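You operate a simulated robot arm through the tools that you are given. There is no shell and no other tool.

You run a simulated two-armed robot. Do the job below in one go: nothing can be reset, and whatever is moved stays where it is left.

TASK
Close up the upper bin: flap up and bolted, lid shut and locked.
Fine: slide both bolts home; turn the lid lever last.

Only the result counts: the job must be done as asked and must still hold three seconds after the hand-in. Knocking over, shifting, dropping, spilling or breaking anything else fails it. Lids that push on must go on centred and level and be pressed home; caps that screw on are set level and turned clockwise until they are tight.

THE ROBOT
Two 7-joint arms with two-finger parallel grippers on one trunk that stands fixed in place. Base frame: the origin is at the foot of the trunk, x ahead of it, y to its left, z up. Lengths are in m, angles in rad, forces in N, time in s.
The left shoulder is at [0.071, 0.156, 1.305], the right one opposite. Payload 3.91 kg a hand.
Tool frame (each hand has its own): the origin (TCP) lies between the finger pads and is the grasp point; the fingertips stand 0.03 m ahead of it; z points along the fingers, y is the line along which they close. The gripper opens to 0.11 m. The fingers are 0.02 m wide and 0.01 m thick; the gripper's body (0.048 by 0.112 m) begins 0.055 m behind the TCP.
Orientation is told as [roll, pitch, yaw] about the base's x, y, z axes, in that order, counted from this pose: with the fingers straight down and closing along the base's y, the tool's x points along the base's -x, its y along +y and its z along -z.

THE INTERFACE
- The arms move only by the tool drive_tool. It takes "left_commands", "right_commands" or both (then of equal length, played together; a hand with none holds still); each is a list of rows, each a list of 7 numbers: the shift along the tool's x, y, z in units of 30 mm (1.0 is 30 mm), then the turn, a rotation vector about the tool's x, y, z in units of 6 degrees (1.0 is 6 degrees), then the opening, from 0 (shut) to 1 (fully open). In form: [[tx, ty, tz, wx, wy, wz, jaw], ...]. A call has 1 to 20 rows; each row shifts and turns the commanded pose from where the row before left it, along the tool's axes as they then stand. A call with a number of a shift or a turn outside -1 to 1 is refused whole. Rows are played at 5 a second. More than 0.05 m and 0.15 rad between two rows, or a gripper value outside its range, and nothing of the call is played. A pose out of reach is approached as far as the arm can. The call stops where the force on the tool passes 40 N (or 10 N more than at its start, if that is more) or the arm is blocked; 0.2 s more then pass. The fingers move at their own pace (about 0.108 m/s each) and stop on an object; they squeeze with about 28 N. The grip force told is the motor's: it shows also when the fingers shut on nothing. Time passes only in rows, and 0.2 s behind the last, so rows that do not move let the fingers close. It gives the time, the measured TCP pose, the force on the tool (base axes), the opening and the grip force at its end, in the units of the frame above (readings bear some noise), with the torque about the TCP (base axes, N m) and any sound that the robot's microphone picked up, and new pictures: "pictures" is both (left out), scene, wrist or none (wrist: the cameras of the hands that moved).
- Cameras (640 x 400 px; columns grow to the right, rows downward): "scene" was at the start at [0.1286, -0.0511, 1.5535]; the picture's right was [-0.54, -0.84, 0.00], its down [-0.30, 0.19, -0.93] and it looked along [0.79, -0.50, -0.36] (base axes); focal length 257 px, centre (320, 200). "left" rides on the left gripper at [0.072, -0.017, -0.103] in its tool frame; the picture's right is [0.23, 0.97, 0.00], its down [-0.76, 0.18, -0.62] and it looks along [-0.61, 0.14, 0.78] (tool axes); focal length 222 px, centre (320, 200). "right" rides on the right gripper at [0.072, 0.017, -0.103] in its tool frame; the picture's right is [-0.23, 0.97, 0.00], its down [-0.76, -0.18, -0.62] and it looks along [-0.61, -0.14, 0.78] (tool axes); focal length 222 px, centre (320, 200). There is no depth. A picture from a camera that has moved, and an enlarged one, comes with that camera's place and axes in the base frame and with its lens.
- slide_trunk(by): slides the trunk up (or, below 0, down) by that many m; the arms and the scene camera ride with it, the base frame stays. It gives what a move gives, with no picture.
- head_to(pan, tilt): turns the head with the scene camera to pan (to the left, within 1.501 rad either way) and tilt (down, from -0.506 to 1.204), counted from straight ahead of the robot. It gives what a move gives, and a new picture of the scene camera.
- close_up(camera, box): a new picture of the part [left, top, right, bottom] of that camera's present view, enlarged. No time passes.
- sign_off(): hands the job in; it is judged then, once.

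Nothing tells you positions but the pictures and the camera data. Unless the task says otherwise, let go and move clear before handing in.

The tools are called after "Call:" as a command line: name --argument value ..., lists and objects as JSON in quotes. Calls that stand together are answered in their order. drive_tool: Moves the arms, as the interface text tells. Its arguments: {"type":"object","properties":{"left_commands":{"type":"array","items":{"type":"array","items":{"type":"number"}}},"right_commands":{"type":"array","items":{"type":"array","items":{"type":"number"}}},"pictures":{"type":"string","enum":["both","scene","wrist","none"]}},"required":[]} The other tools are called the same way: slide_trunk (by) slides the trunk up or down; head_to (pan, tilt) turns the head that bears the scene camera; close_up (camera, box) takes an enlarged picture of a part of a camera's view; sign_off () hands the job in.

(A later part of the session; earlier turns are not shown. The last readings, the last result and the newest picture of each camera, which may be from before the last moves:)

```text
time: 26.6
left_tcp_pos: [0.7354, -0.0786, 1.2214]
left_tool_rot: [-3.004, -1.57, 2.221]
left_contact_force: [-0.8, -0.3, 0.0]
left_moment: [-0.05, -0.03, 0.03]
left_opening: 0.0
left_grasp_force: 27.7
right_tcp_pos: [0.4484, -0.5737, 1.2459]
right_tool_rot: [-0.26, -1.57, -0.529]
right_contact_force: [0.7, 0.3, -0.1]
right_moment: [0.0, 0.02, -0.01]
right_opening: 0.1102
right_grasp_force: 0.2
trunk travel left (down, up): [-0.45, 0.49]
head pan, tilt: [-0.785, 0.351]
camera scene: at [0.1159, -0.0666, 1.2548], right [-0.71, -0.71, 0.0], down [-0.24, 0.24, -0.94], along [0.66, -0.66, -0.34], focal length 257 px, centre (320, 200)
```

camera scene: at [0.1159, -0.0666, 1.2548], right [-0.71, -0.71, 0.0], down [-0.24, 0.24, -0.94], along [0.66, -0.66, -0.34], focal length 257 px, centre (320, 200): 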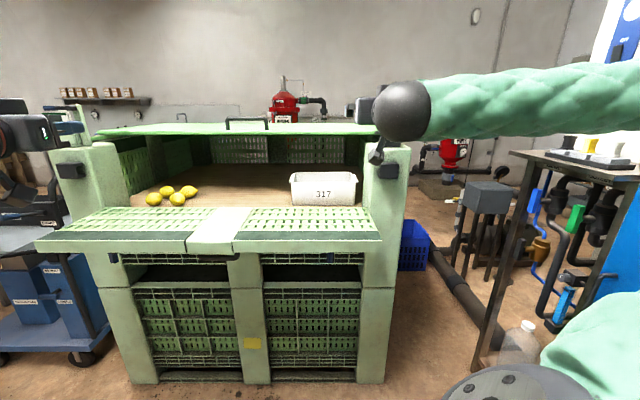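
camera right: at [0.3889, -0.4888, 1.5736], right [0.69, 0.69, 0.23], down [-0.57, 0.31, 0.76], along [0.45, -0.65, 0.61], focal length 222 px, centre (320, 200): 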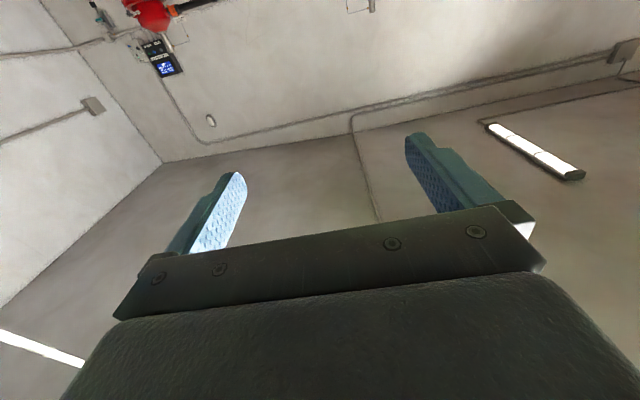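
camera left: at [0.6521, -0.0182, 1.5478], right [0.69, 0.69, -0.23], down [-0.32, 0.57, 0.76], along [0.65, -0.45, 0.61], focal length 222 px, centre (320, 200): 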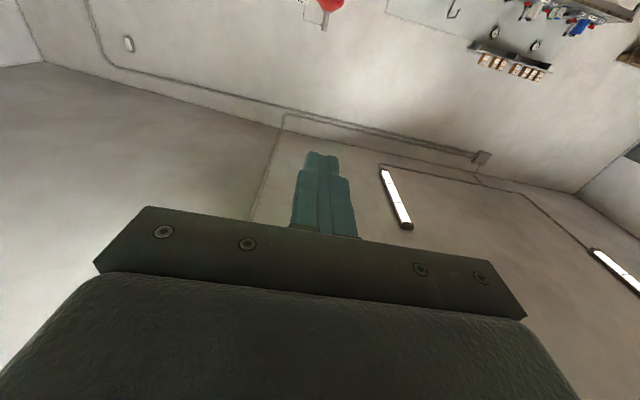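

Both hands are level with the bin top. I bring the left hand (closed fingers, pointing at the bin) down to z≈0.82 in front of the flap, at a≈0.2, staying short of the flap edge.

Call:
drive_tool --left_commands '[[1, -0.6, 0, 0, 0, 0, 0], [1, -0.6, 0, 0, 0, 0, 0], [1, -0.6, 0, 0, 0, 0, 0], [1, -0.6, 0, 0, 0, 0, 0], [1, -0.6, 0, 0, 0, 0, 0], [1, -0.6, 0, 0, 0, 0, 0], [1, -0.6, 0, 0, 0, 0, 0], [1, -0.6, 0, 0, 0, 0, 0], [1, -0.6, 0, 0, 0, 0, 0], [1, -0.6, 0, 0, 0, 0, 0], [1, -0.6, 0, 0, 0, 0, 0], [1, -0.6, 0, 0, 0, 0, 0], [1, -0.6, 0, 0, 0, 0, 0], [0.4, -0.6, 0, 0, 0, 0, 0]]'

```text
time: 29.6
left_tcp_pos: [0.6574, -0.1505, 0.9926]
left_tool_rot: [-1.669, -1.572, 0.886]
left_contact_force: [0.2, 1.5, -1.0]
left_moment: [0.03, 0.0, -0.01]
left_opening: 0.0
left_grasp_force: 28.0
left hand out of reach, approached as far as the arm can: row 7, 8, 9, 10, 11, 12, 13, 14
right_tcp_pos: [0.4479, -0.5728, 1.2468]
right_tool_rot: [-0.109, -1.571, -0.675]
right_contact_force: [-0.5, -0.8, 0.2]
right_moment: [-0.01, 0.03, 0.02]
right_opening: 0.1099
right_grasp_force: 0.0
trunk travel left (down, up): [-0.45, 0.49]
head pan, tilt: [-0.785, 0.351]
camera scene: at [0.1159, -0.0666, 1.2548], right [-0.71, -0.71, 0.0], down [-0.24, 0.24, -0.94], along [0.66, -0.66, -0.34], focal length 257 px, centre (320, 200)
camera left: at [0.5715, -0.0899, 0.9201], right [0.69, 0.69, -0.23], down [-0.31, 0.57, 0.76], along [0.65, -0.45, 0.61], focal length 222 px, centre (320, 200)
```

scene: 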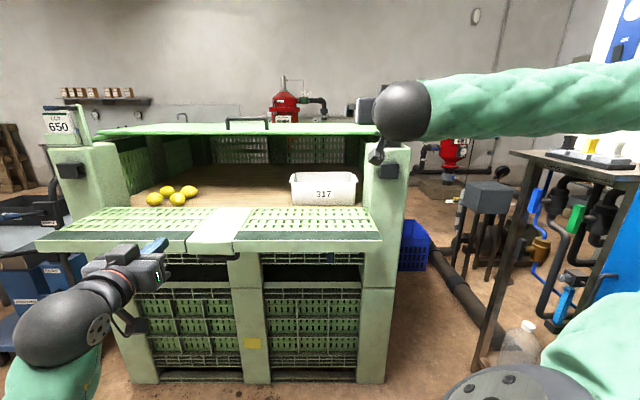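
left: 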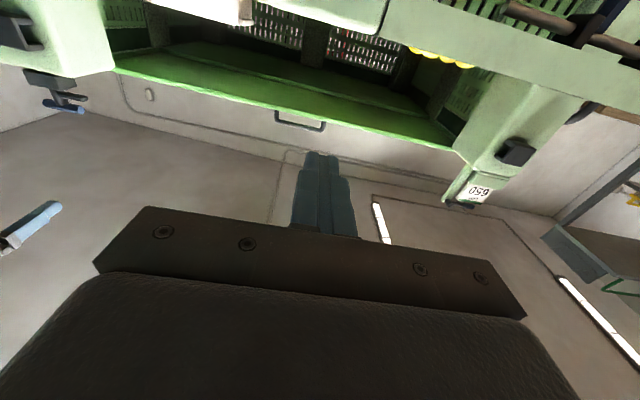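

The left wrist view shows the lid from below; I zoom into it. The left arm is too folded at this trunk height, so I'll raise the trunk again by 0.3 and reach down.

Call:
close_up --camera "left" --box '[80, 0, 300, 138]'

Call:
close_up --camera "left" --box '[300, 20, 560, 220]'

Call:
close_up --camera "left" --box '[0, 20, 160, 120]'

```text
2.90 times, centred on (190, 69) of left
camera zoom: at [0.5715, -0.0899, 0.9201], right [0.69, 0.69, -0.23], down [-0.31, 0.57, 0.76], along [0.65, -0.45, 0.61], focal length 644 px, centre (697, 580)
```

zoom: 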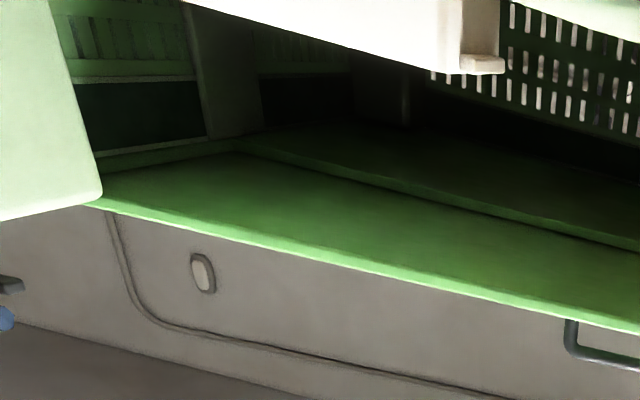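

```text
2.00 times, centred on (430, 120) of left
camera zoom: at [0.5715, -0.0899, 0.9201], right [0.69, 0.69, -0.23], down [-0.31, 0.57, 0.76], along [0.65, -0.45, 0.61], focal length 444 px, centre (100, 360)
```

zoom: 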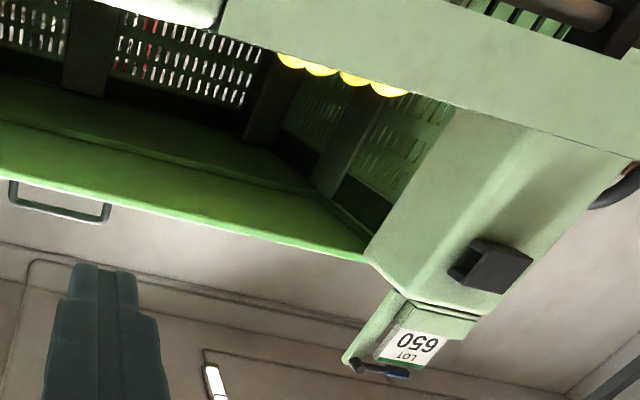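

```text
4.00 times, centred on (80, 70) of left
camera zoom: at [0.5715, -0.0899, 0.9201], right [0.69, 0.69, -0.23], down [-0.31, 0.57, 0.76], along [0.65, -0.45, 0.61], focal length 888 px, centre (1280, 720)
```

zoom: 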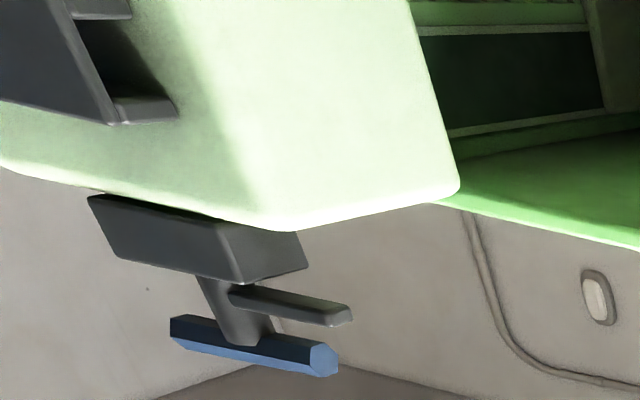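

The lid overlaps a fixed rear panel, so it slides forward on the rails. Now I raise the trunk and bring the left hand under the flap.

Call:
slide_trunk --by 0.3

Call:
drive_tool --left_commands '[[0, 0, 0.5, 0, 0, 0, 0], [0, 0, 0, 0, 0, 0, 0]]' --pictures "none"

```text
time: 32.6
left_tcp_pos: [0.6573, -0.1509, 1.2921]
left_tool_rot: [-1.227, -1.571, 0.438]
left_contact_force: [0.1, -0.3, 1.2]
left_moment: [0.01, 0.0, -0.02]
left_opening: 0.0001
left_grasp_force: 28.1
right_tcp_pos: [0.4484, -0.5734, 1.5463]
right_tool_rot: [-0.071, -1.571, -0.715]
right_contact_force: [0.1, -0.1, -0.5]
right_moment: [-0.02, 0.01, 0.01]
right_opening: 0.1099
right_grasp_force: 0.1
trunk travel left (down, up): [-0.75, 0.19]
head pan, tilt: [-0.785, 0.351]
```

```text
time: 33.2
left_tcp_pos: [0.6686, -0.1583, 1.2899]
left_tool_rot: [-1.389, -1.57, 0.6]
left_contact_force: [0.3, 0.2, 0.6]
left_moment: [-0.02, 0.01, 0.04]
left_opening: 0.0
left_grasp_force: 28.2
left hand out of reach, approached as far as the arm can: row 1
right_tcp_pos: [0.4483, -0.5733, 1.5461]
right_tool_rot: [-0.077, -1.57, -0.705]
right_contact_force: [0.2, -0.2, -0.8]
right_moment: [-0.04, -0.01, -0.02]
right_opening: 0.11
right_grasp_force: 0.1
trunk travel left (down, up): [-0.75, 0.19]
head pan, tilt: [-0.785, 0.351]
```

Call:
drive_tool --left_commands '[[1, -0.3, 0.1, 0, 0, 0, 0], [1, -0.3, 0.1, 0, 0, 0, 0], [1, -0.3, 0.1, 0, 0, 0, 0], [1, -0.3, 0.1, 0, 0, 0, 0], [1, -0.3, 0, 0, 0, 0, 0], [1, -0.3, 0, 0, 0, 0, 0], [1, -0.3, 0, 0, 0, 0, 0], [1, -0.3, 0, 0, 0, 0, 0], [1, -0.3, 0, 0, 0, 0, 0], [1, -0.3, 0, 0, 0, 0, 0], [1, -0.3, 0, 0, 0, 0, 0], [1, -0.3, 0, 0, 0, 0, 0], [1, -0.3, 0, 0, 0, 0, 0], [1, -0.3, 0, 0, 0, 0, 0], [1, -0.3, 0, 0, 0, 0, 0], [0.6, -0.3, 0, 0, 0, 0, 0]]'

```text
time: 36.6
left_tcp_pos: [0.6673, -0.1596, 1.2889]
left_tool_rot: [-0.901, -1.572, 0.113]
left_contact_force: [0.0, 0.2, -0.2]
left_moment: [0.01, -0.01, 0.06]
left_opening: 0.0001
left_grasp_force: 28.1
left hand out of reach, approached as far as the arm can: row 1, 2, 3, 4, 5, 6, 7, 8, 9, 10, 11, 12, 13, 14, 15, 16
right_tcp_pos: [0.4484, -0.5743, 1.5467]
right_tool_rot: [-0.067, -1.569, -0.719]
right_contact_force: [0.4, -0.6, -0.3]
right_moment: [0.0, 0.01, 0.04]
right_opening: 0.1103
right_grasp_force: 0.1
trunk travel left (down, up): [-0.75, 0.19]
head pan, tilt: [-0.785, 0.351]
camera scene: at [0.116, -0.0667, 1.5548], right [-0.71, -0.71, 0.0], down [-0.24, 0.24, -0.94], along [0.66, -0.66, -0.34], focal length 257 px, centre (320, 200)
camera left: at [0.5825, -0.098, 1.2169], right [0.69, 0.69, -0.23], down [-0.31, 0.57, 0.76], along [0.65, -0.45, 0.61], focal length 222 px, centre (320, 200)
```

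scene: 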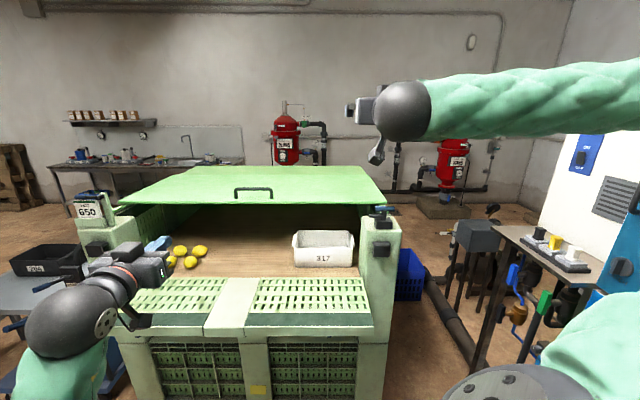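
left: 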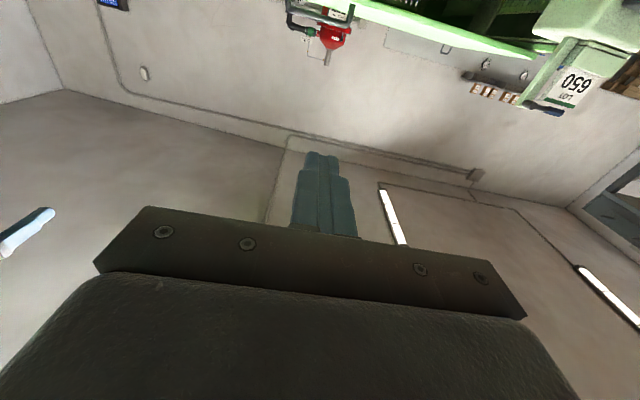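

The left arm is stuck at a joint limit there. I try moving it forward (above the flap, z 1.29) to free the configuration.

Call:
drive_tool --left_commands '[[0, 0, 1, 0, 0, 0, 0], [0, 0, 1, 0, 0, 0, 0], [0, 0, 1, 0, 0, 0, 0]]' --pictures "none"

Call:
drive_tool --left_commands '[[1, 0, 0, 0, 0, 0, 0], [1, 0, 0, 0, 0, 0, 0]]' --pictures "none"

```text
time: 37.4
left_tcp_pos: [0.6842, -0.1697, 1.2881]
left_tool_rot: [-1.031, -1.571, 0.243]
left_contact_force: [-0.5, -0.6, 0.2]
left_moment: [-0.01, -0.02, -0.02]
left_opening: 0.0001
left_grasp_force: 28.1
left hand out of reach, approached as far as the arm can: row 1, 2, 3
right_tcp_pos: [0.4477, -0.5742, 1.546]
right_tool_rot: [-0.111, -1.569, -0.677]
right_contact_force: [1.1, 0.7, -0.7]
right_moment: [-0.05, -0.02, 0.03]
right_opening: 0.1099
right_grasp_force: 0.0
trunk travel left (down, up): [-0.75, 0.19]
head pan, tilt: [-0.785, 0.351]
```

```text
time: 38.0
left_tcp_pos: [0.6853, -0.1667, 1.2465]
left_tool_rot: [-1.204, -1.569, 0.411]
left_contact_force: [-0.7, 0.5, 0.0]
left_moment: [0.03, 0.01, -0.02]
left_opening: 0.0
left_grasp_force: 28.0
left hand out of reach, approached as far as the arm can: row 1
right_tcp_pos: [0.4483, -0.5731, 1.5458]
right_tool_rot: [-1.069, -1.571, 0.284]
right_contact_force: [-0.4, -0.7, -0.4]
right_moment: [-0.01, -0.02, -0.02]
right_opening: 0.1099
right_grasp_force: 0.0
trunk travel left (down, up): [-0.75, 0.19]
head pan, tilt: [-0.785, 0.351]
```

Call:
drive_tool --left_commands '[[1, 0, 0, 0, 0, 0, 0], [1, 0, 0, 0, 0, 0, 0], [1, 0, 0, 0, 0, 0, 0], [1, 0, 0, 0, 0, 0, 0], [1, 0, 0, 0, 0, 0, 0], [1, 0, 0, 0, 0, 0, 0]]' --pictures "none"

Call:
drive_tool --left_commands '[[1, 0, 0, 0, 0, 0, 0], [1, 0, 0, 0, 0, 0, 0], [1, 0, 0, 0, 0, 0, 0], [1, 0, 0, 0, 0, 0, 0]]'

```text
time: 39.4
left_tcp_pos: [0.6899, -0.1604, 1.1857]
left_tool_rot: [-1.259, -1.566, 0.464]
left_contact_force: [-0.3, 0.1, 0.6]
left_moment: [-0.03, 0.01, 0.01]
left_opening: 0.0
left_grasp_force: 28.3
left hand out of reach, approached as far as the arm can: row 1, 2, 3, 4, 5
right_tcp_pos: [0.449, -0.5725, 1.5471]
right_tool_rot: [-1.301, -1.569, 0.514]
right_contact_force: [0.1, 0.2, 0.4]
right_moment: [0.01, 0.0, -0.04]
right_opening: 0.1099
right_grasp_force: 0.0
trunk travel left (down, up): [-0.75, 0.19]
head pan, tilt: [-0.785, 0.351]
```

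```text
time: 40.4
left_tcp_pos: [0.6915, -0.1573, 1.1356]
left_tool_rot: [-1.568, -1.512, 0.783]
left_contact_force: [-0.5, 0.7, 0.2]
left_moment: [0.0, 0.02, 0.01]
left_opening: 0.0
left_grasp_force: 28.1
left hand out of reach, approached as far as the arm can: row 1, 2, 3, 4
right_tcp_pos: [0.4467, -0.5739, 1.5471]
right_tool_rot: [0.391, -1.572, -1.176]
right_contact_force: [-0.1, -0.8, 0.2]
right_moment: [0.02, 0.03, 0.0]
right_opening: 0.1101
right_grasp_force: 0.1
trunk travel left (down, up): [-0.75, 0.19]
head pan, tilt: [-0.785, 0.351]
camera scene: at [0.1155, -0.0666, 1.5548], right [-0.71, -0.71, 0.0], down [-0.24, 0.24, -0.94], along [0.66, -0.66, -0.34], focal length 257 px, centre (320, 200)
camera left: at [0.6035, -0.0983, 1.063], right [0.68, 0.68, -0.28], down [-0.28, 0.6, 0.75], along [0.68, -0.43, 0.6], focal length 222 px, centre (320, 200)
```

scene: 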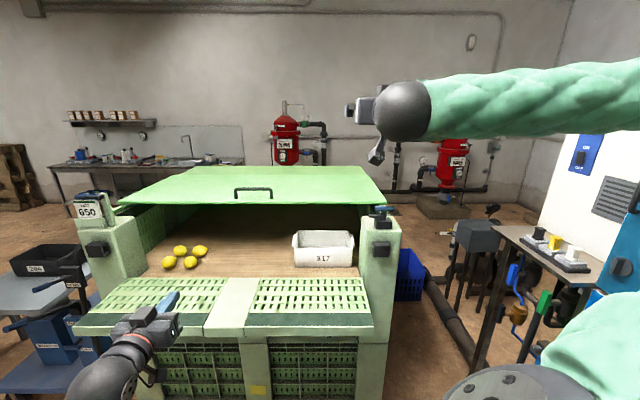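
left: 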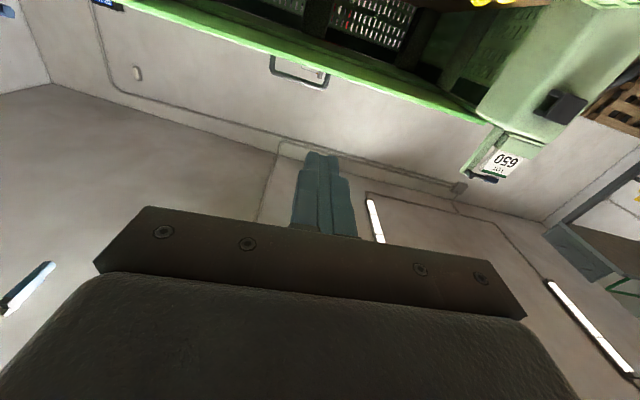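

I look at the left arm's own configuration to understand the limit.

Call:
head_to --pan 0.2 --tilt 0.7

Call:
head_to --pan -0.4 --tilt 1.0

```text
time: 41.6
left_tcp_pos: [0.6919, -0.1566, 1.1341]
left_tool_rot: [-1.555, -1.514, 0.77]
left_contact_force: [-0.1, -0.6, 0.0]
left_moment: [0.0, 0.0, 0.02]
left_opening: 0.0003
left_grasp_force: 27.5
right_tcp_pos: [0.4478, -0.5741, 1.5461]
right_tool_rot: [-0.096, -1.57, -0.689]
right_contact_force: [0.0, 0.5, -0.9]
right_moment: [0.02, 0.01, 0.0]
right_opening: 0.1101
right_grasp_force: 0.1
trunk travel left (down, up): [-0.75, 0.19]
head pan, tilt: [0.201, 0.7]
camera scene: at [0.1334, 0.016, 1.5234], right [0.2, -0.98, 0.0], down [-0.63, -0.13, -0.76], along [0.75, 0.15, -0.64], focal length 257 px, centre (320, 200)
```

scene: 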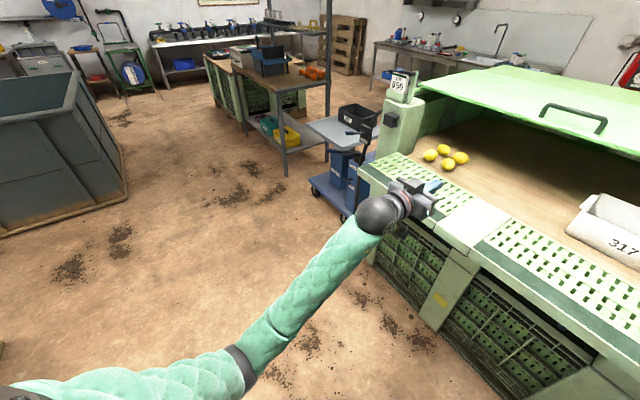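

```text
time: 42.6
left_tcp_pos: [0.6923, -0.1566, 1.1356]
left_tool_rot: [-1.554, -1.513, 0.771]
left_contact_force: [-0.5, -0.1, 0.5]
left_moment: [-0.01, 0.01, 0.02]
left_opening: 0.0
left_grasp_force: 28.1
right_tcp_pos: [0.4474, -0.5734, 1.5466]
right_tool_rot: [-0.092, -1.572, -0.691]
right_contact_force: [0.6, -1.0, -0.3]
right_moment: [-0.02, 0.01, -0.03]
right_opening: 0.1098
right_grasp_force: 0.1
trunk travel left (down, up): [-0.75, 0.19]
head pan, tilt: [-0.4, 1.0]
camera scene: at [0.1143, -0.0279, 1.5001], right [-0.39, -0.92, 0.0], down [-0.78, 0.33, -0.54], along [0.5, -0.21, -0.84], focal length 257 px, centre (320, 200)
```

scene: 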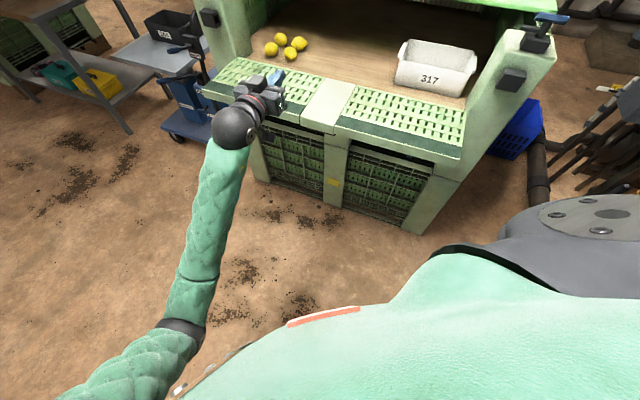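

Call:
drive_tool --left_commands '[[0.6, 0, 0, 0, -0.3, 0, 0], [0.6, 0, 0, 0, -0.3, 0, 0], [0.6, 0, 0, 0, 0, 0, 0], [0.6, 0, 0, 0, 0, 0, 0], [0.6, 0, 0, 0, 0, 0, 0], [0.6, 0, 0, 0, 0, 0, 0]]' --pictures "none"

Call:
drive_tool --left_commands '[[0.6, 0, 0, 0, 0, 0, 0], [0.6, 0, 0, 0, 0, 0, 0], [0.6, 0, 0, 0, 0, 0, 0], [0.6, 0, 0, 0, 0, 0, 0], [0.6, 0, 0, 0, 0, 0, 0], [0.6, 0, 0, 0, 0, 0, 0]]' --pictures "none"

```text
time: 44.0
left_tcp_pos: [0.7062, -0.1516, 1.0278]
left_tool_rot: [-2.35, -1.483, 1.559]
left_contact_force: [-0.4, -1.2, 0.2]
left_moment: [0.01, -0.01, 0.05]
left_opening: 0.0002
left_grasp_force: 27.7
left hand out of reach, approached as far as the arm can: row 2, 4, 6
right_tcp_pos: [0.4493, -0.5753, 1.5465]
right_tool_rot: [-0.413, -1.573, -0.369]
right_contact_force: [-0.5, -0.4, 0.4]
right_moment: [-0.03, 0.0, -0.04]
right_opening: 0.1105
right_grasp_force: 0.1
trunk travel left (down, up): [-0.75, 0.19]
head pan, tilt: [-0.4, 1.0]
```

```text
time: 45.4
left_tcp_pos: [0.7187, -0.1463, 0.9226]
left_tool_rot: [-2.34, -1.483, 1.547]
left_contact_force: [0.3, 0.4, 0.5]
left_moment: [0.01, 0.0, 0.01]
left_opening: 0.0002
left_grasp_force: 28.2
left hand out of reach, approached as far as the arm can: row 2, 4, 6
right_tcp_pos: [0.4497, -0.5729, 1.5457]
right_tool_rot: [-0.354, -1.572, -0.429]
right_contact_force: [0.2, 0.0, 0.0]
right_moment: [0.01, -0.04, -0.01]
right_opening: 0.1099
right_grasp_force: 0.1
trunk travel left (down, up): [-0.75, 0.19]
head pan, tilt: [-0.4, 1.0]
```

Now the left hand comes down properly. I continue to z≈0.82 and shift right to a≈0.2.

Call:
drive_tool --left_commands '[[0.5, -0.7, 0, 0, 0, 0, 0], [0.5, -0.7, 0, 0, 0, 0, 0], [0.5, -0.7, 0, 0, 0, 0, 0], [0.5, -0.7, 0, 0, 0, 0, 0], [0.5, -0.7, 0, 0, 0, 0, 0], [0.5, -0.7, 0, 0, 0, 0, 0], [0.3, -0.7, 0, 0, 0, 0, 0], [0, -0.7, 0, 0, 0, 0, 0], [0, -0.7, 0, 0, 0, 0, 0]]'

Call:
head_to --pan -0.785 --tilt 0.7

```text
time: 47.4
left_tcp_pos: [0.7111, -0.1589, 0.8507]
left_tool_rot: [-2.24, -1.472, 1.428]
left_contact_force: [0.5, -0.6, 0.2]
left_moment: [-0.04, -0.01, -0.02]
left_opening: 0.0
left_grasp_force: 28.6
left hand out of reach, approached as far as the arm can: row 1, 2, 3, 4, 5, 6, 7, 8, 9
right_tcp_pos: [0.448, -0.5733, 1.5466]
right_tool_rot: [-0.031, -1.571, -0.752]
right_contact_force: [-0.3, -0.5, -0.6]
right_moment: [0.03, 0.0, 0.01]
right_opening: 0.1101
right_grasp_force: 0.1
trunk travel left (down, up): [-0.75, 0.19]
head pan, tilt: [-0.4, 1.0]
camera scene: at [0.1142, -0.0279, 1.5], right [-0.39, -0.92, 0.0], down [-0.78, 0.33, -0.54], along [0.5, -0.21, -0.84], focal length 257 px, centre (320, 200)
camera left: at [0.6267, -0.102, 0.7731], right [0.7, 0.64, -0.3], down [-0.29, 0.65, 0.71], along [0.65, -0.41, 0.64], focal length 222 px, centre (320, 200)
```

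scene: 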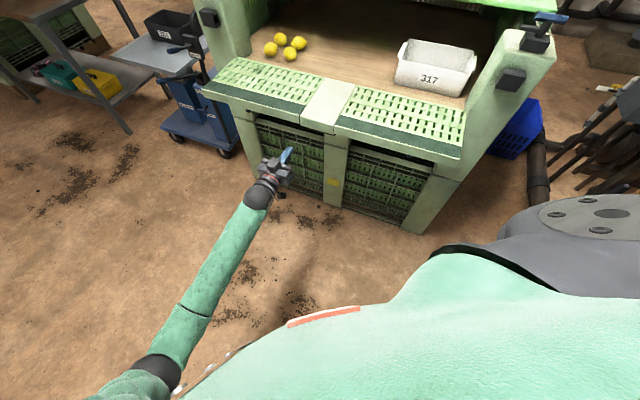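
left: 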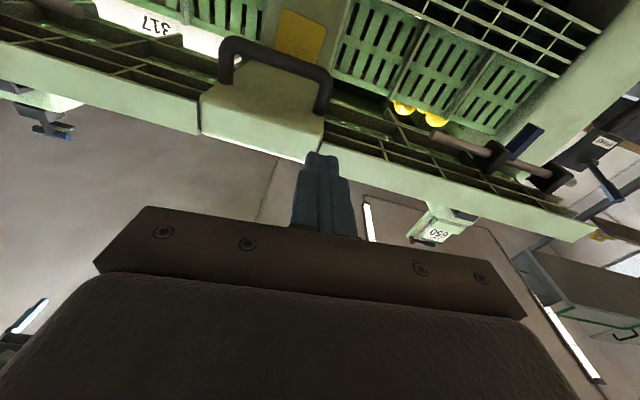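

```text
time: 48.3
left_tcp_pos: [0.7126, -0.1583, 0.8503]
left_tool_rot: [-2.241, -1.475, 1.428]
left_contact_force: [0.9, -0.4, 0.1]
left_moment: [-0.02, 0.02, -0.01]
left_opening: 0.0
left_grasp_force: 27.3
right_tcp_pos: [0.4485, -0.5745, 1.5463]
right_tool_rot: [-0.121, -1.569, -0.662]
right_contact_force: [0.7, 0.3, 0.1]
right_moment: [0.01, -0.01, -0.02]
right_opening: 0.1095
right_grasp_force: 0.1
trunk travel left (down, up): [-0.75, 0.19]
head pan, tilt: [-0.785, 0.7]
camera scene: at [0.1102, -0.0608, 1.5234], right [-0.71, -0.71, 0.0], down [-0.46, 0.46, -0.76], along [0.54, -0.54, -0.64], focal length 257 px, centre (320, 200)
```

scene: 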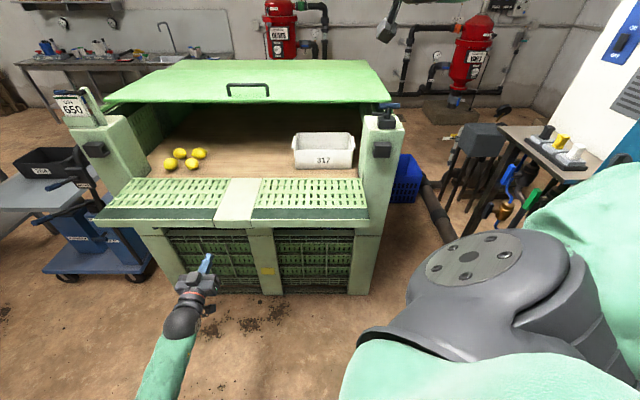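

The wrist camera shows the flap's ribbed underside, the centre handle, and the left bolt (rod with blue knob in black brackets). I'll place the left fingertips under the flap's front edge beam at a≈0.47, between handle and left bolt.

Call:
drive_tool --left_commands '[[0.5, 0.7, 0, 0, 0, 0, 0], [0.5, 0.7, 0, 0, 0, 0, 0], [0.2, 0.7, 0.3, 0, 0, 0, 0], [0, 0.5, 0.7, 0, 0, 0, 0], [0, 0, 0.7, 0, 0, 0, 0], [0, 0, 0.7, 0, 0, 0, 0]]'

```text
time: 49.7
left_tcp_pos: [0.8191, -0.1553, 0.8138]
left_tool_rot: [-2.378, -1.486, 1.598]
left_contact_force: [-0.7, -0.1, -0.5]
left_moment: [-0.01, 0.01, -0.03]
left_opening: 0.0
left_grasp_force: 27.8
right_tcp_pos: [0.4492, -0.5749, 1.546]
right_tool_rot: [-0.043, -1.569, -0.745]
right_contact_force: [0.4, 0.2, -0.7]
right_moment: [0.0, 0.02, 0.04]
right_opening: 0.1101
right_grasp_force: 0.1
trunk travel left (down, up): [-0.75, 0.19]
head pan, tilt: [-0.785, 0.7]
camera scene: at [0.1107, -0.0613, 1.5233], right [-0.71, -0.71, 0.0], down [-0.46, 0.46, -0.76], along [0.54, -0.54, -0.64], focal length 257 px, centre (320, 200)
camera left: at [0.7328, -0.1016, 0.7372], right [0.69, 0.67, -0.28], down [-0.32, 0.63, 0.71], along [0.65, -0.4, 0.64], focal length 222 px, centre (320, 200)
```

scene: 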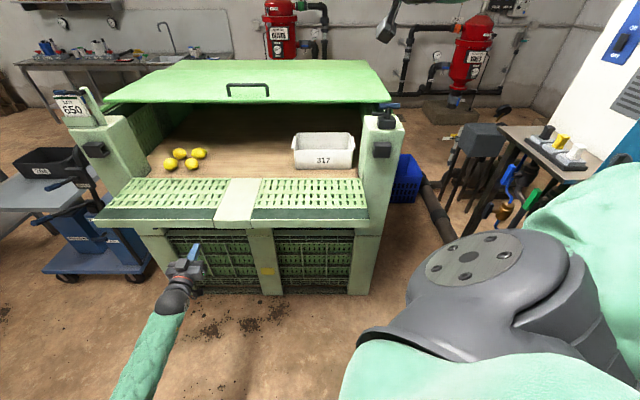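
left: 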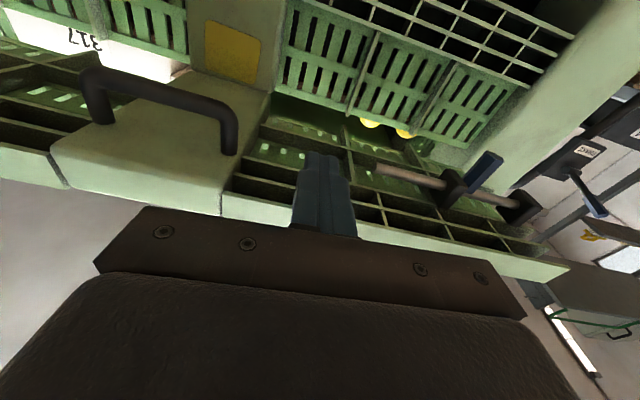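

Fingertips are just short of the flap edge, underneath. To have enough reach at the top of the swing, I lower the trunk 0.15 first and then bring the left hand back up to just under the flap.

Call:
slide_trunk --by -0.15

Call:
drive_tool --left_commands '[[-1, 0, 0, 0, 0, 0, 0], [-1, 0, 0, 0, 0, 0, 0], [-1, 0, 0, 0, 0, 0, 0], [-1, 0, 0, 0, 0, 0, 0], [-1, 0, 0, 0, 0, 0, 0]]'

```text
time: 51.5
left_tcp_pos: [0.8174, -0.1572, 0.6655]
left_tool_rot: [-2.396, -1.486, 1.61]
left_contact_force: [-0.1, -0.4, 0.0]
left_moment: [0.0, -0.04, -0.04]
left_opening: 0.0
left_grasp_force: 28.0
right_tcp_pos: [0.4485, -0.5752, 1.3962]
right_tool_rot: [-0.073, -1.572, -0.71]
right_contact_force: [0.6, -0.4, -0.7]
right_moment: [-0.03, 0.0, 0.02]
right_opening: 0.1103
right_grasp_force: 0.1
trunk travel left (down, up): [-0.6, 0.34]
head pan, tilt: [-0.785, 0.7]
```

```text
time: 52.6
left_tcp_pos: [0.8183, -0.1433, 0.8154]
left_tool_rot: [-2.391, -1.487, 1.609]
left_contact_force: [0.9, 0.4, 0.5]
left_moment: [-0.03, -0.02, 0.0]
left_opening: 0.0
left_grasp_force: 27.8
right_tcp_pos: [0.449, -0.5734, 1.3968]
right_tool_rot: [-0.182, -1.572, -0.6]
right_contact_force: [-0.5, -0.4, -0.4]
right_moment: [0.0, -0.02, 0.0]
right_opening: 0.1099
right_grasp_force: 0.2
trunk travel left (down, up): [-0.6, 0.34]
head pan, tilt: [-0.785, 0.7]
camera scene: at [0.1101, -0.0608, 1.3734], right [-0.71, -0.71, 0.0], down [-0.46, 0.46, -0.76], along [0.54, -0.54, -0.64], focal length 257 px, centre (320, 200)
camera left: at [0.7327, -0.0881, 0.7373], right [0.69, 0.67, -0.28], down [-0.32, 0.63, 0.71], along [0.65, -0.4, 0.64], focal length 222 px, centre (320, 200)
```

scene: 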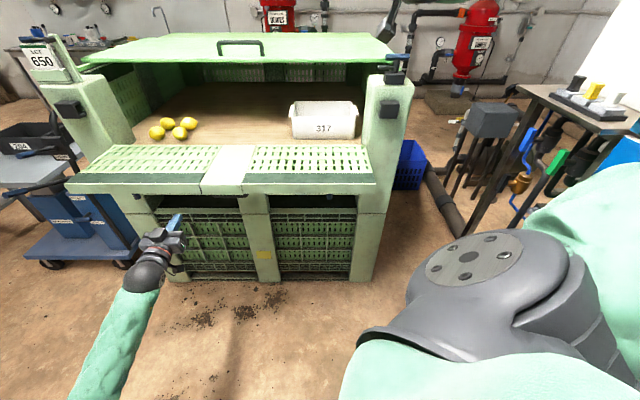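
left: 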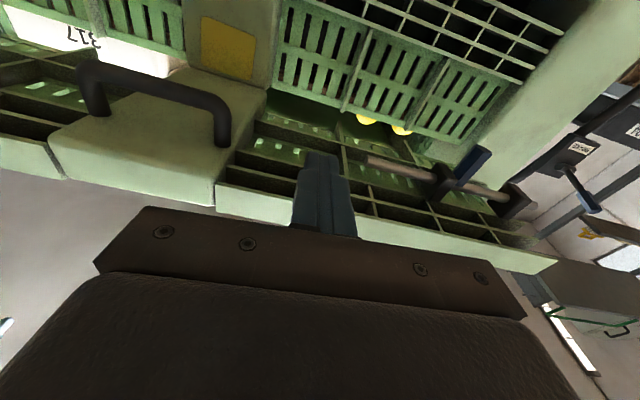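

Reach is fine at this height. Now I slide the fingertips under the flap edge and begin lifting along the hinge arc.

Call:
drive_tool --left_commands '[[-0.06, 0, 0.84, 0, 0, 0, 0], [-0.06, 0, 0.84, 0, 0, 0, 0], [-0.06, 0, 0.84, 0, 0, 0, 0], [-0.65, -0.04, 0.04, 0, 0, 0, 0], [-0.65, -0.04, 0.04, 0, 0, 0, 0], [-0.65, -0.04, 0.04, 0, 0, 0, 0], [-0.65, -0.04, 0.04, 0, 0, 0, 0]]'

```text
time: 54.2
left_tcp_pos: [0.8701, -0.1985, 0.9002]
left_tool_rot: [-2.366, -1.488, 1.582]
left_contact_force: [2.4, -1.2, -15.3]
left_moment: [0.33, 0.39, 0.04]
left_opening: 0.0
left_grasp_force: 28.1
right_tcp_pos: [0.4506, -0.5747, 1.3964]
right_tool_rot: [-0.338, -1.569, -0.447]
right_contact_force: [0.0, -0.3, -0.1]
right_moment: [0.01, 0.0, 0.02]
right_opening: 0.1102
right_grasp_force: 0.1
trunk travel left (down, up): [-0.6, 0.34]
head pan, tilt: [-0.785, 0.7]
camera scene: at [0.1118, -0.0615, 1.3732], right [-0.71, -0.71, 0.0], down [-0.46, 0.46, -0.76], along [0.54, -0.54, -0.65], focal length 257 px, centre (320, 200)
camera left: at [0.7851, -0.1442, 0.8222], right [0.69, 0.67, -0.28], down [-0.32, 0.63, 0.71], along [0.65, -0.4, 0.64], focal length 222 px, centre (320, 200)
```

scene: 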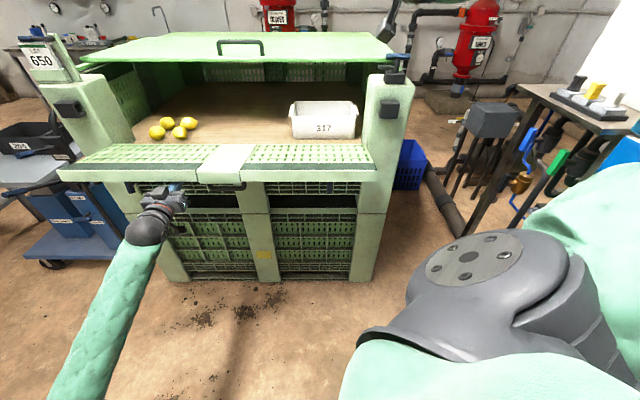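
left: 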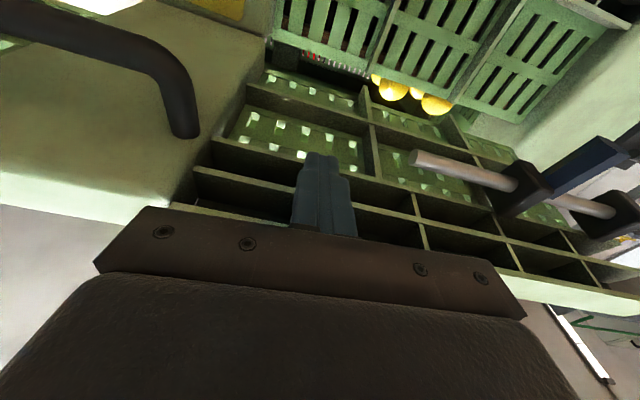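

The flap is lifting with about 15 N. I continue along the arc.

Call:
drive_tool --left_commands '[[-0.61, -0.035, 0.21, 0, 0, 0, 0], [-0.61, -0.035, 0.21, 0, 0, 0, 0], [-0.61, -0.035, 0.21, 0, 0, 0, 0], [-0.54, -0.03, 0.36, 0, 0, 0, 0], [-0.54, -0.03, 0.36, 0, 0, 0, 0], [-0.54, -0.03, 0.36, 0, 0, 0, 0]]'

```text
time: 55.6
left_tcp_pos: [0.9035, -0.2277, 1.0108]
left_tool_rot: [-2.404, -1.486, 1.619]
left_contact_force: [-1.7, 3.0, -8.9]
left_moment: [0.19, 0.13, 0.02]
left_opening: 0.0001
left_grasp_force: 28.4
right_tcp_pos: [0.449, -0.5736, 1.396]
right_tool_rot: [-0.303, -1.569, -0.484]
right_contact_force: [0.2, 1.1, 0.1]
right_moment: [0.03, 0.03, 0.03]
right_opening: 0.1102
right_grasp_force: 0.1
trunk travel left (down, up): [-0.6, 0.34]
head pan, tilt: [-0.785, 0.7]
camera scene: at [0.1111, -0.0611, 1.3734], right [-0.71, -0.71, 0.0], down [-0.46, 0.46, -0.76], along [0.54, -0.54, -0.64], focal length 257 px, centre (320, 200)
camera left: at [0.8179, -0.1736, 0.9331], right [0.69, 0.67, -0.28], down [-0.32, 0.63, 0.71], along [0.65, -0.4, 0.65], focal length 222 px, centre (320, 200)
```

scene: 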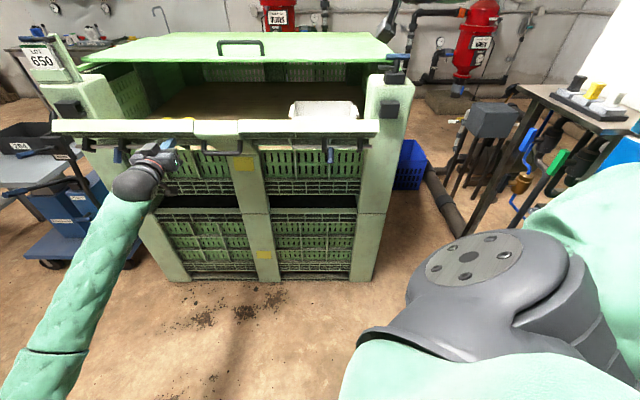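
left: 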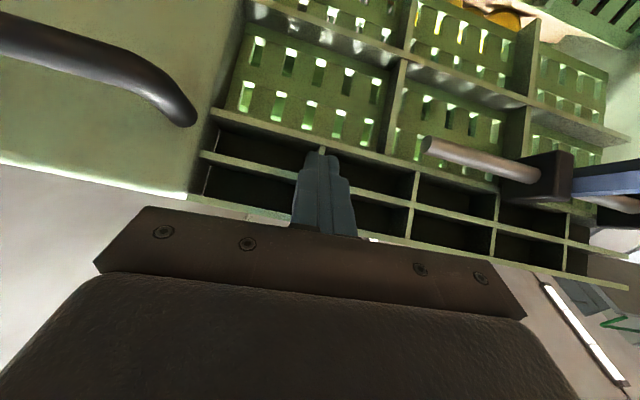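

Going well, flap near 45°. Continue up.

Call:
drive_tool --left_commands '[[-0.42, -0.025, 0.49, 0, 0, 0, 0], [-0.42, -0.025, 0.49, 0, 0, 0, 0], [-0.42, -0.025, 0.49, 0, 0, 0, 0], [-0.28, -0.02, 0.6, 0, 0, 0, 0], [-0.28, -0.02, 0.6, 0, 0, 0, 0], [-0.28, -0.02, 0.6, 0, 0, 0, 0]]'

```text
time: 57.0
left_tcp_pos: [0.9695, -0.2959, 1.0818]
left_tool_rot: [-2.414, -1.484, 1.627]
left_contact_force: [-1.1, 0.4, -0.4]
left_moment: [0.01, -0.03, 0.01]
left_opening: 0.0
left_grasp_force: 28.0
right_tcp_pos: [0.4486, -0.5746, 1.3969]
right_tool_rot: [0.166, -1.569, -0.953]
right_contact_force: [0.1, -0.2, -0.1]
right_moment: [0.02, 0.0, 0.01]
right_opening: 0.1102
right_grasp_force: 0.1
trunk travel left (down, up): [-0.6, 0.34]
head pan, tilt: [-0.785, 0.7]
camera scene: at [0.1102, -0.0614, 1.3735], right [-0.71, -0.71, 0.0], down [-0.46, 0.46, -0.76], along [0.54, -0.54, -0.64], focal length 257 px, centre (320, 200)
camera left: at [0.8829, -0.2411, 1.0032], right [0.69, 0.67, -0.28], down [-0.32, 0.63, 0.71], along [0.65, -0.4, 0.65], focal length 222 px, centre (320, 200)
```

scene: 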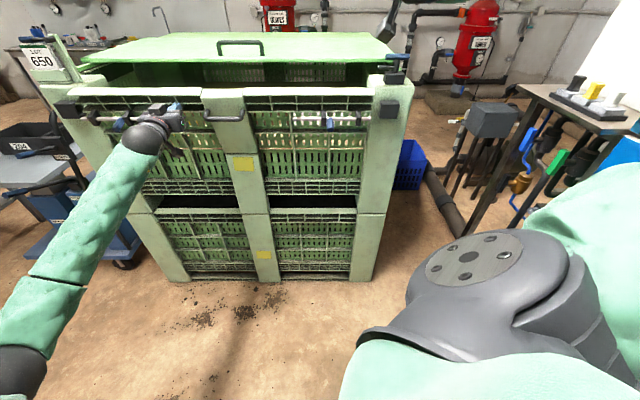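
left: 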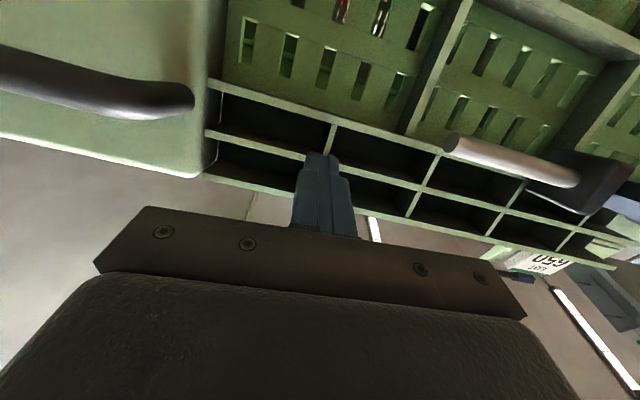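

The flap seems upright with almost no force on the hand. I zoom in to see how it stands relative to the posts and keepers.

Call:
close_up --camera "scene" --box '[40, 60, 240, 185]'

Call:
close_up --camera "scene" --box '[230, 60, 430, 185]'

```text
3.20 times, centred on (140, 122) of scene
camera zoom: at [0.1102, -0.0614, 1.3735], right [-0.71, -0.71, 0.0], down [-0.46, 0.46, -0.76], along [0.54, -0.54, -0.64], focal length 824 px, centre (896, 448)
```

zoom: 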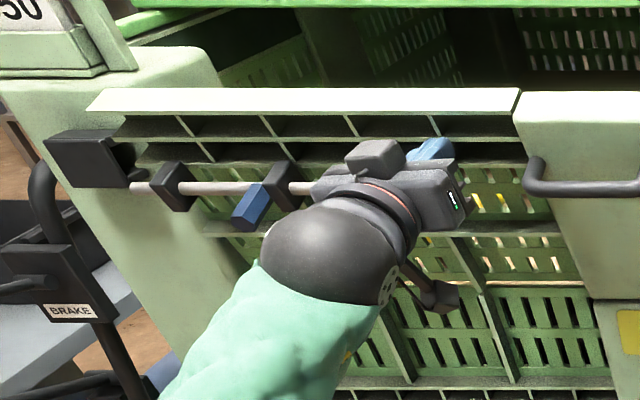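

```text
3.20 times, centred on (330, 122) of scene
camera zoom: at [0.1102, -0.0614, 1.3735], right [-0.71, -0.71, 0.0], down [-0.46, 0.46, -0.76], along [0.54, -0.54, -0.64], focal length 824 px, centre (288, 448)
```

zoom: 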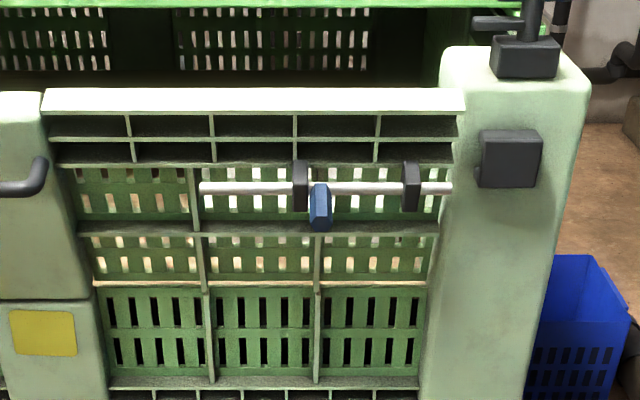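

The flap is nearly upright but still leaning a little outward (the rods appear slightly below the keeper centres). I push it further in gently.

Call:
drive_tool --left_commands '[[-0.1, 0, 0.5, 0, 0, 0, 0], [-0.1, 0, 0.5, 0, 0, 0, 0], [-0.05, 0, 0.4, 0, 0, 0, 0]]'

Call:
close_up --camera "scene" --box '[230, 60, 430, 185]'

```text
time: 57.9
left_tcp_pos: [0.9997, -0.325, 1.0908]
left_tool_rot: [-2.392, -1.487, 1.608]
left_contact_force: [0.2, -0.2, -1.4]
left_moment: [-0.02, 0.0, -0.02]
left_opening: 0.0
left_grasp_force: 27.4
right_tcp_pos: [0.4495, -0.5745, 1.3969]
right_tool_rot: [0.115, -1.571, -0.901]
right_contact_force: [0.0, 0.1, -0.4]
right_moment: [0.0, -0.04, 0.01]
right_opening: 0.1101
right_grasp_force: 0.1
trunk travel left (down, up): [-0.6, 0.34]
head pan, tilt: [-0.785, 0.7]
camera scene: at [0.1104, -0.0613, 1.3734], right [-0.71, -0.71, 0.0], down [-0.46, 0.46, -0.76], along [0.54, -0.54, -0.64], focal length 257 px, centre (320, 200)
camera left: at [0.9138, -0.2705, 1.0113], right [0.69, 0.67, -0.28], down [-0.32, 0.63, 0.71], along [0.65, -0.4, 0.64], focal length 222 px, centre (320, 200)
```

scene: 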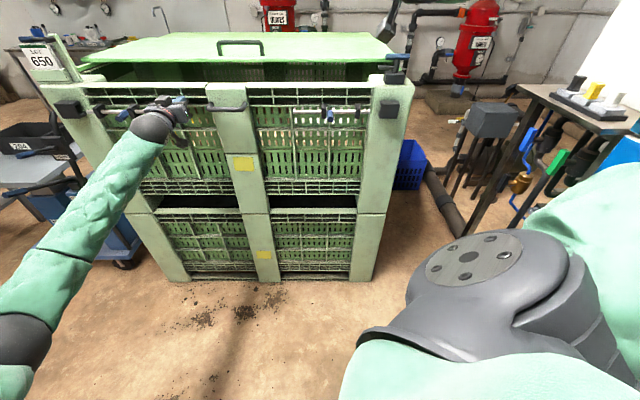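
left: 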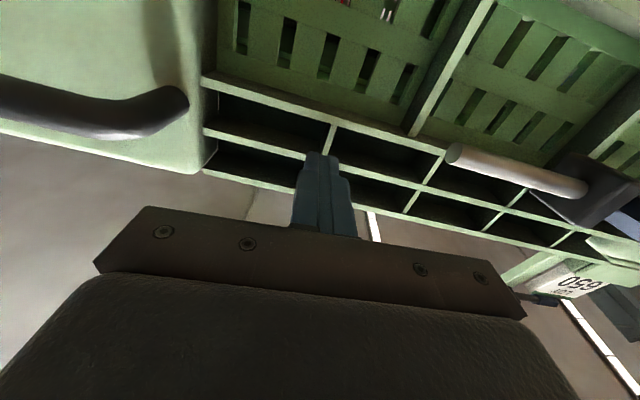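

```text
3.20 times, centred on (330, 122) of scene
camera zoom: at [0.1104, -0.0613, 1.3734], right [-0.71, -0.71, 0.0], down [-0.46, 0.46, -0.76], along [0.54, -0.54, -0.64], focal length 824 px, centre (288, 448)
```

zoom: 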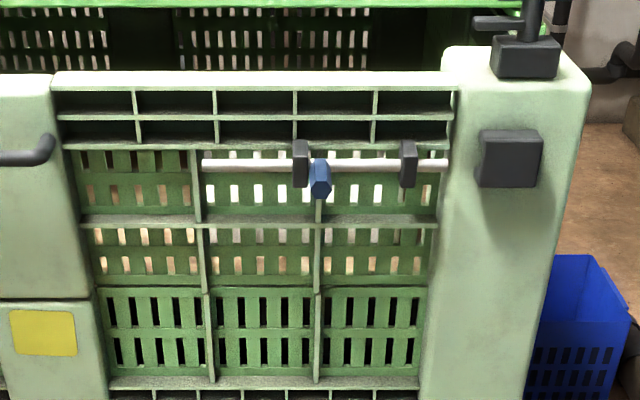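

Rods now line up with the keepers. I push a bit more to find the stop.

Call:
drive_tool --left_commands '[[0, 0, 0.3, 0, 0, 0, 0], [0, 0, 0.3, 0, 0, 0, 0], [0, 0, 0.2, 0, 0, 0, 0]]' --pictures "wrist"

Call:
close_up --camera "scene" --box '[230, 60, 430, 185]'

Call:
close_up --camera "scene" --box '[40, 60, 240, 185]'

```text
time: 58.7
left_tcp_pos: [1.0119, -0.3388, 1.0893]
left_tool_rot: [-2.389, -1.486, 1.605]
left_contact_force: [-27.5, 21.2, 0.3]
left_moment: [0.27, 0.11, -0.16]
left_opening: 0.0002
left_grasp_force: 27.5
right_tcp_pos: [0.4464, -0.5711, 1.3991]
right_tool_rot: [3.007, -1.568, 2.496]
right_contact_force: [0.8, 0.2, -0.4]
right_moment: [-0.01, -0.01, 0.0]
right_opening: 0.1099
right_grasp_force: 0.1
trunk travel left (down, up): [-0.6, 0.34]
head pan, tilt: [-0.785, 0.7]
stopped in row 3 (left hand): the force on the tool passed its limit at 45 N (the readings are from after the stop); the commanded pose is now the measured one
camera left: at [0.9266, -0.2846, 1.0129], right [0.69, 0.67, -0.28], down [-0.32, 0.63, 0.71], along [0.65, -0.4, 0.65], focal length 222 px, centre (320, 200)
```

left: 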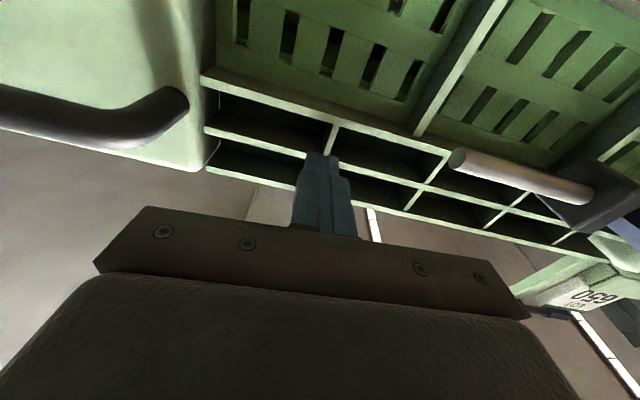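

```text
3.20 times, centred on (330, 122) of scene
camera zoom: at [0.1074, -0.0585, 1.3738], right [-0.71, -0.71, 0.0], down [-0.45, 0.45, -0.77], along [0.54, -0.54, -0.64], focal length 824 px, centre (288, 448)
```

zoom: 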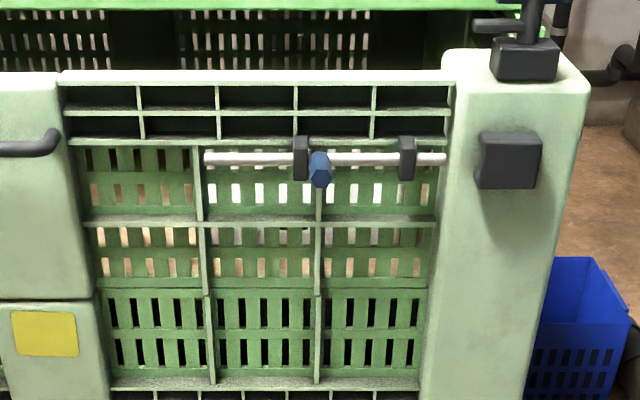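

```text
3.20 times, centred on (140, 122) of scene
camera zoom: at [0.1074, -0.0585, 1.3738], right [-0.71, -0.71, 0.0], down [-0.45, 0.45, -0.77], along [0.54, -0.54, -0.64], focal length 824 px, centre (896, 448)
```

zoom: 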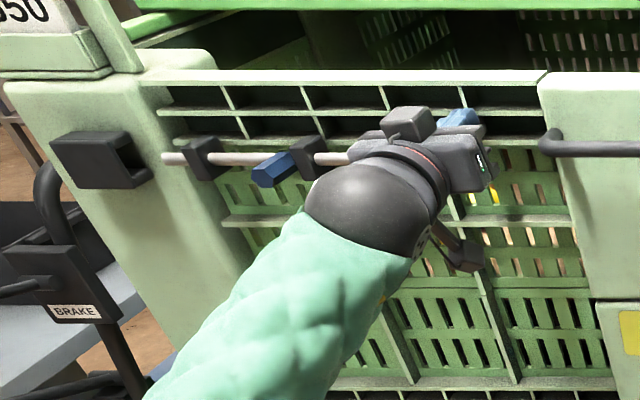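

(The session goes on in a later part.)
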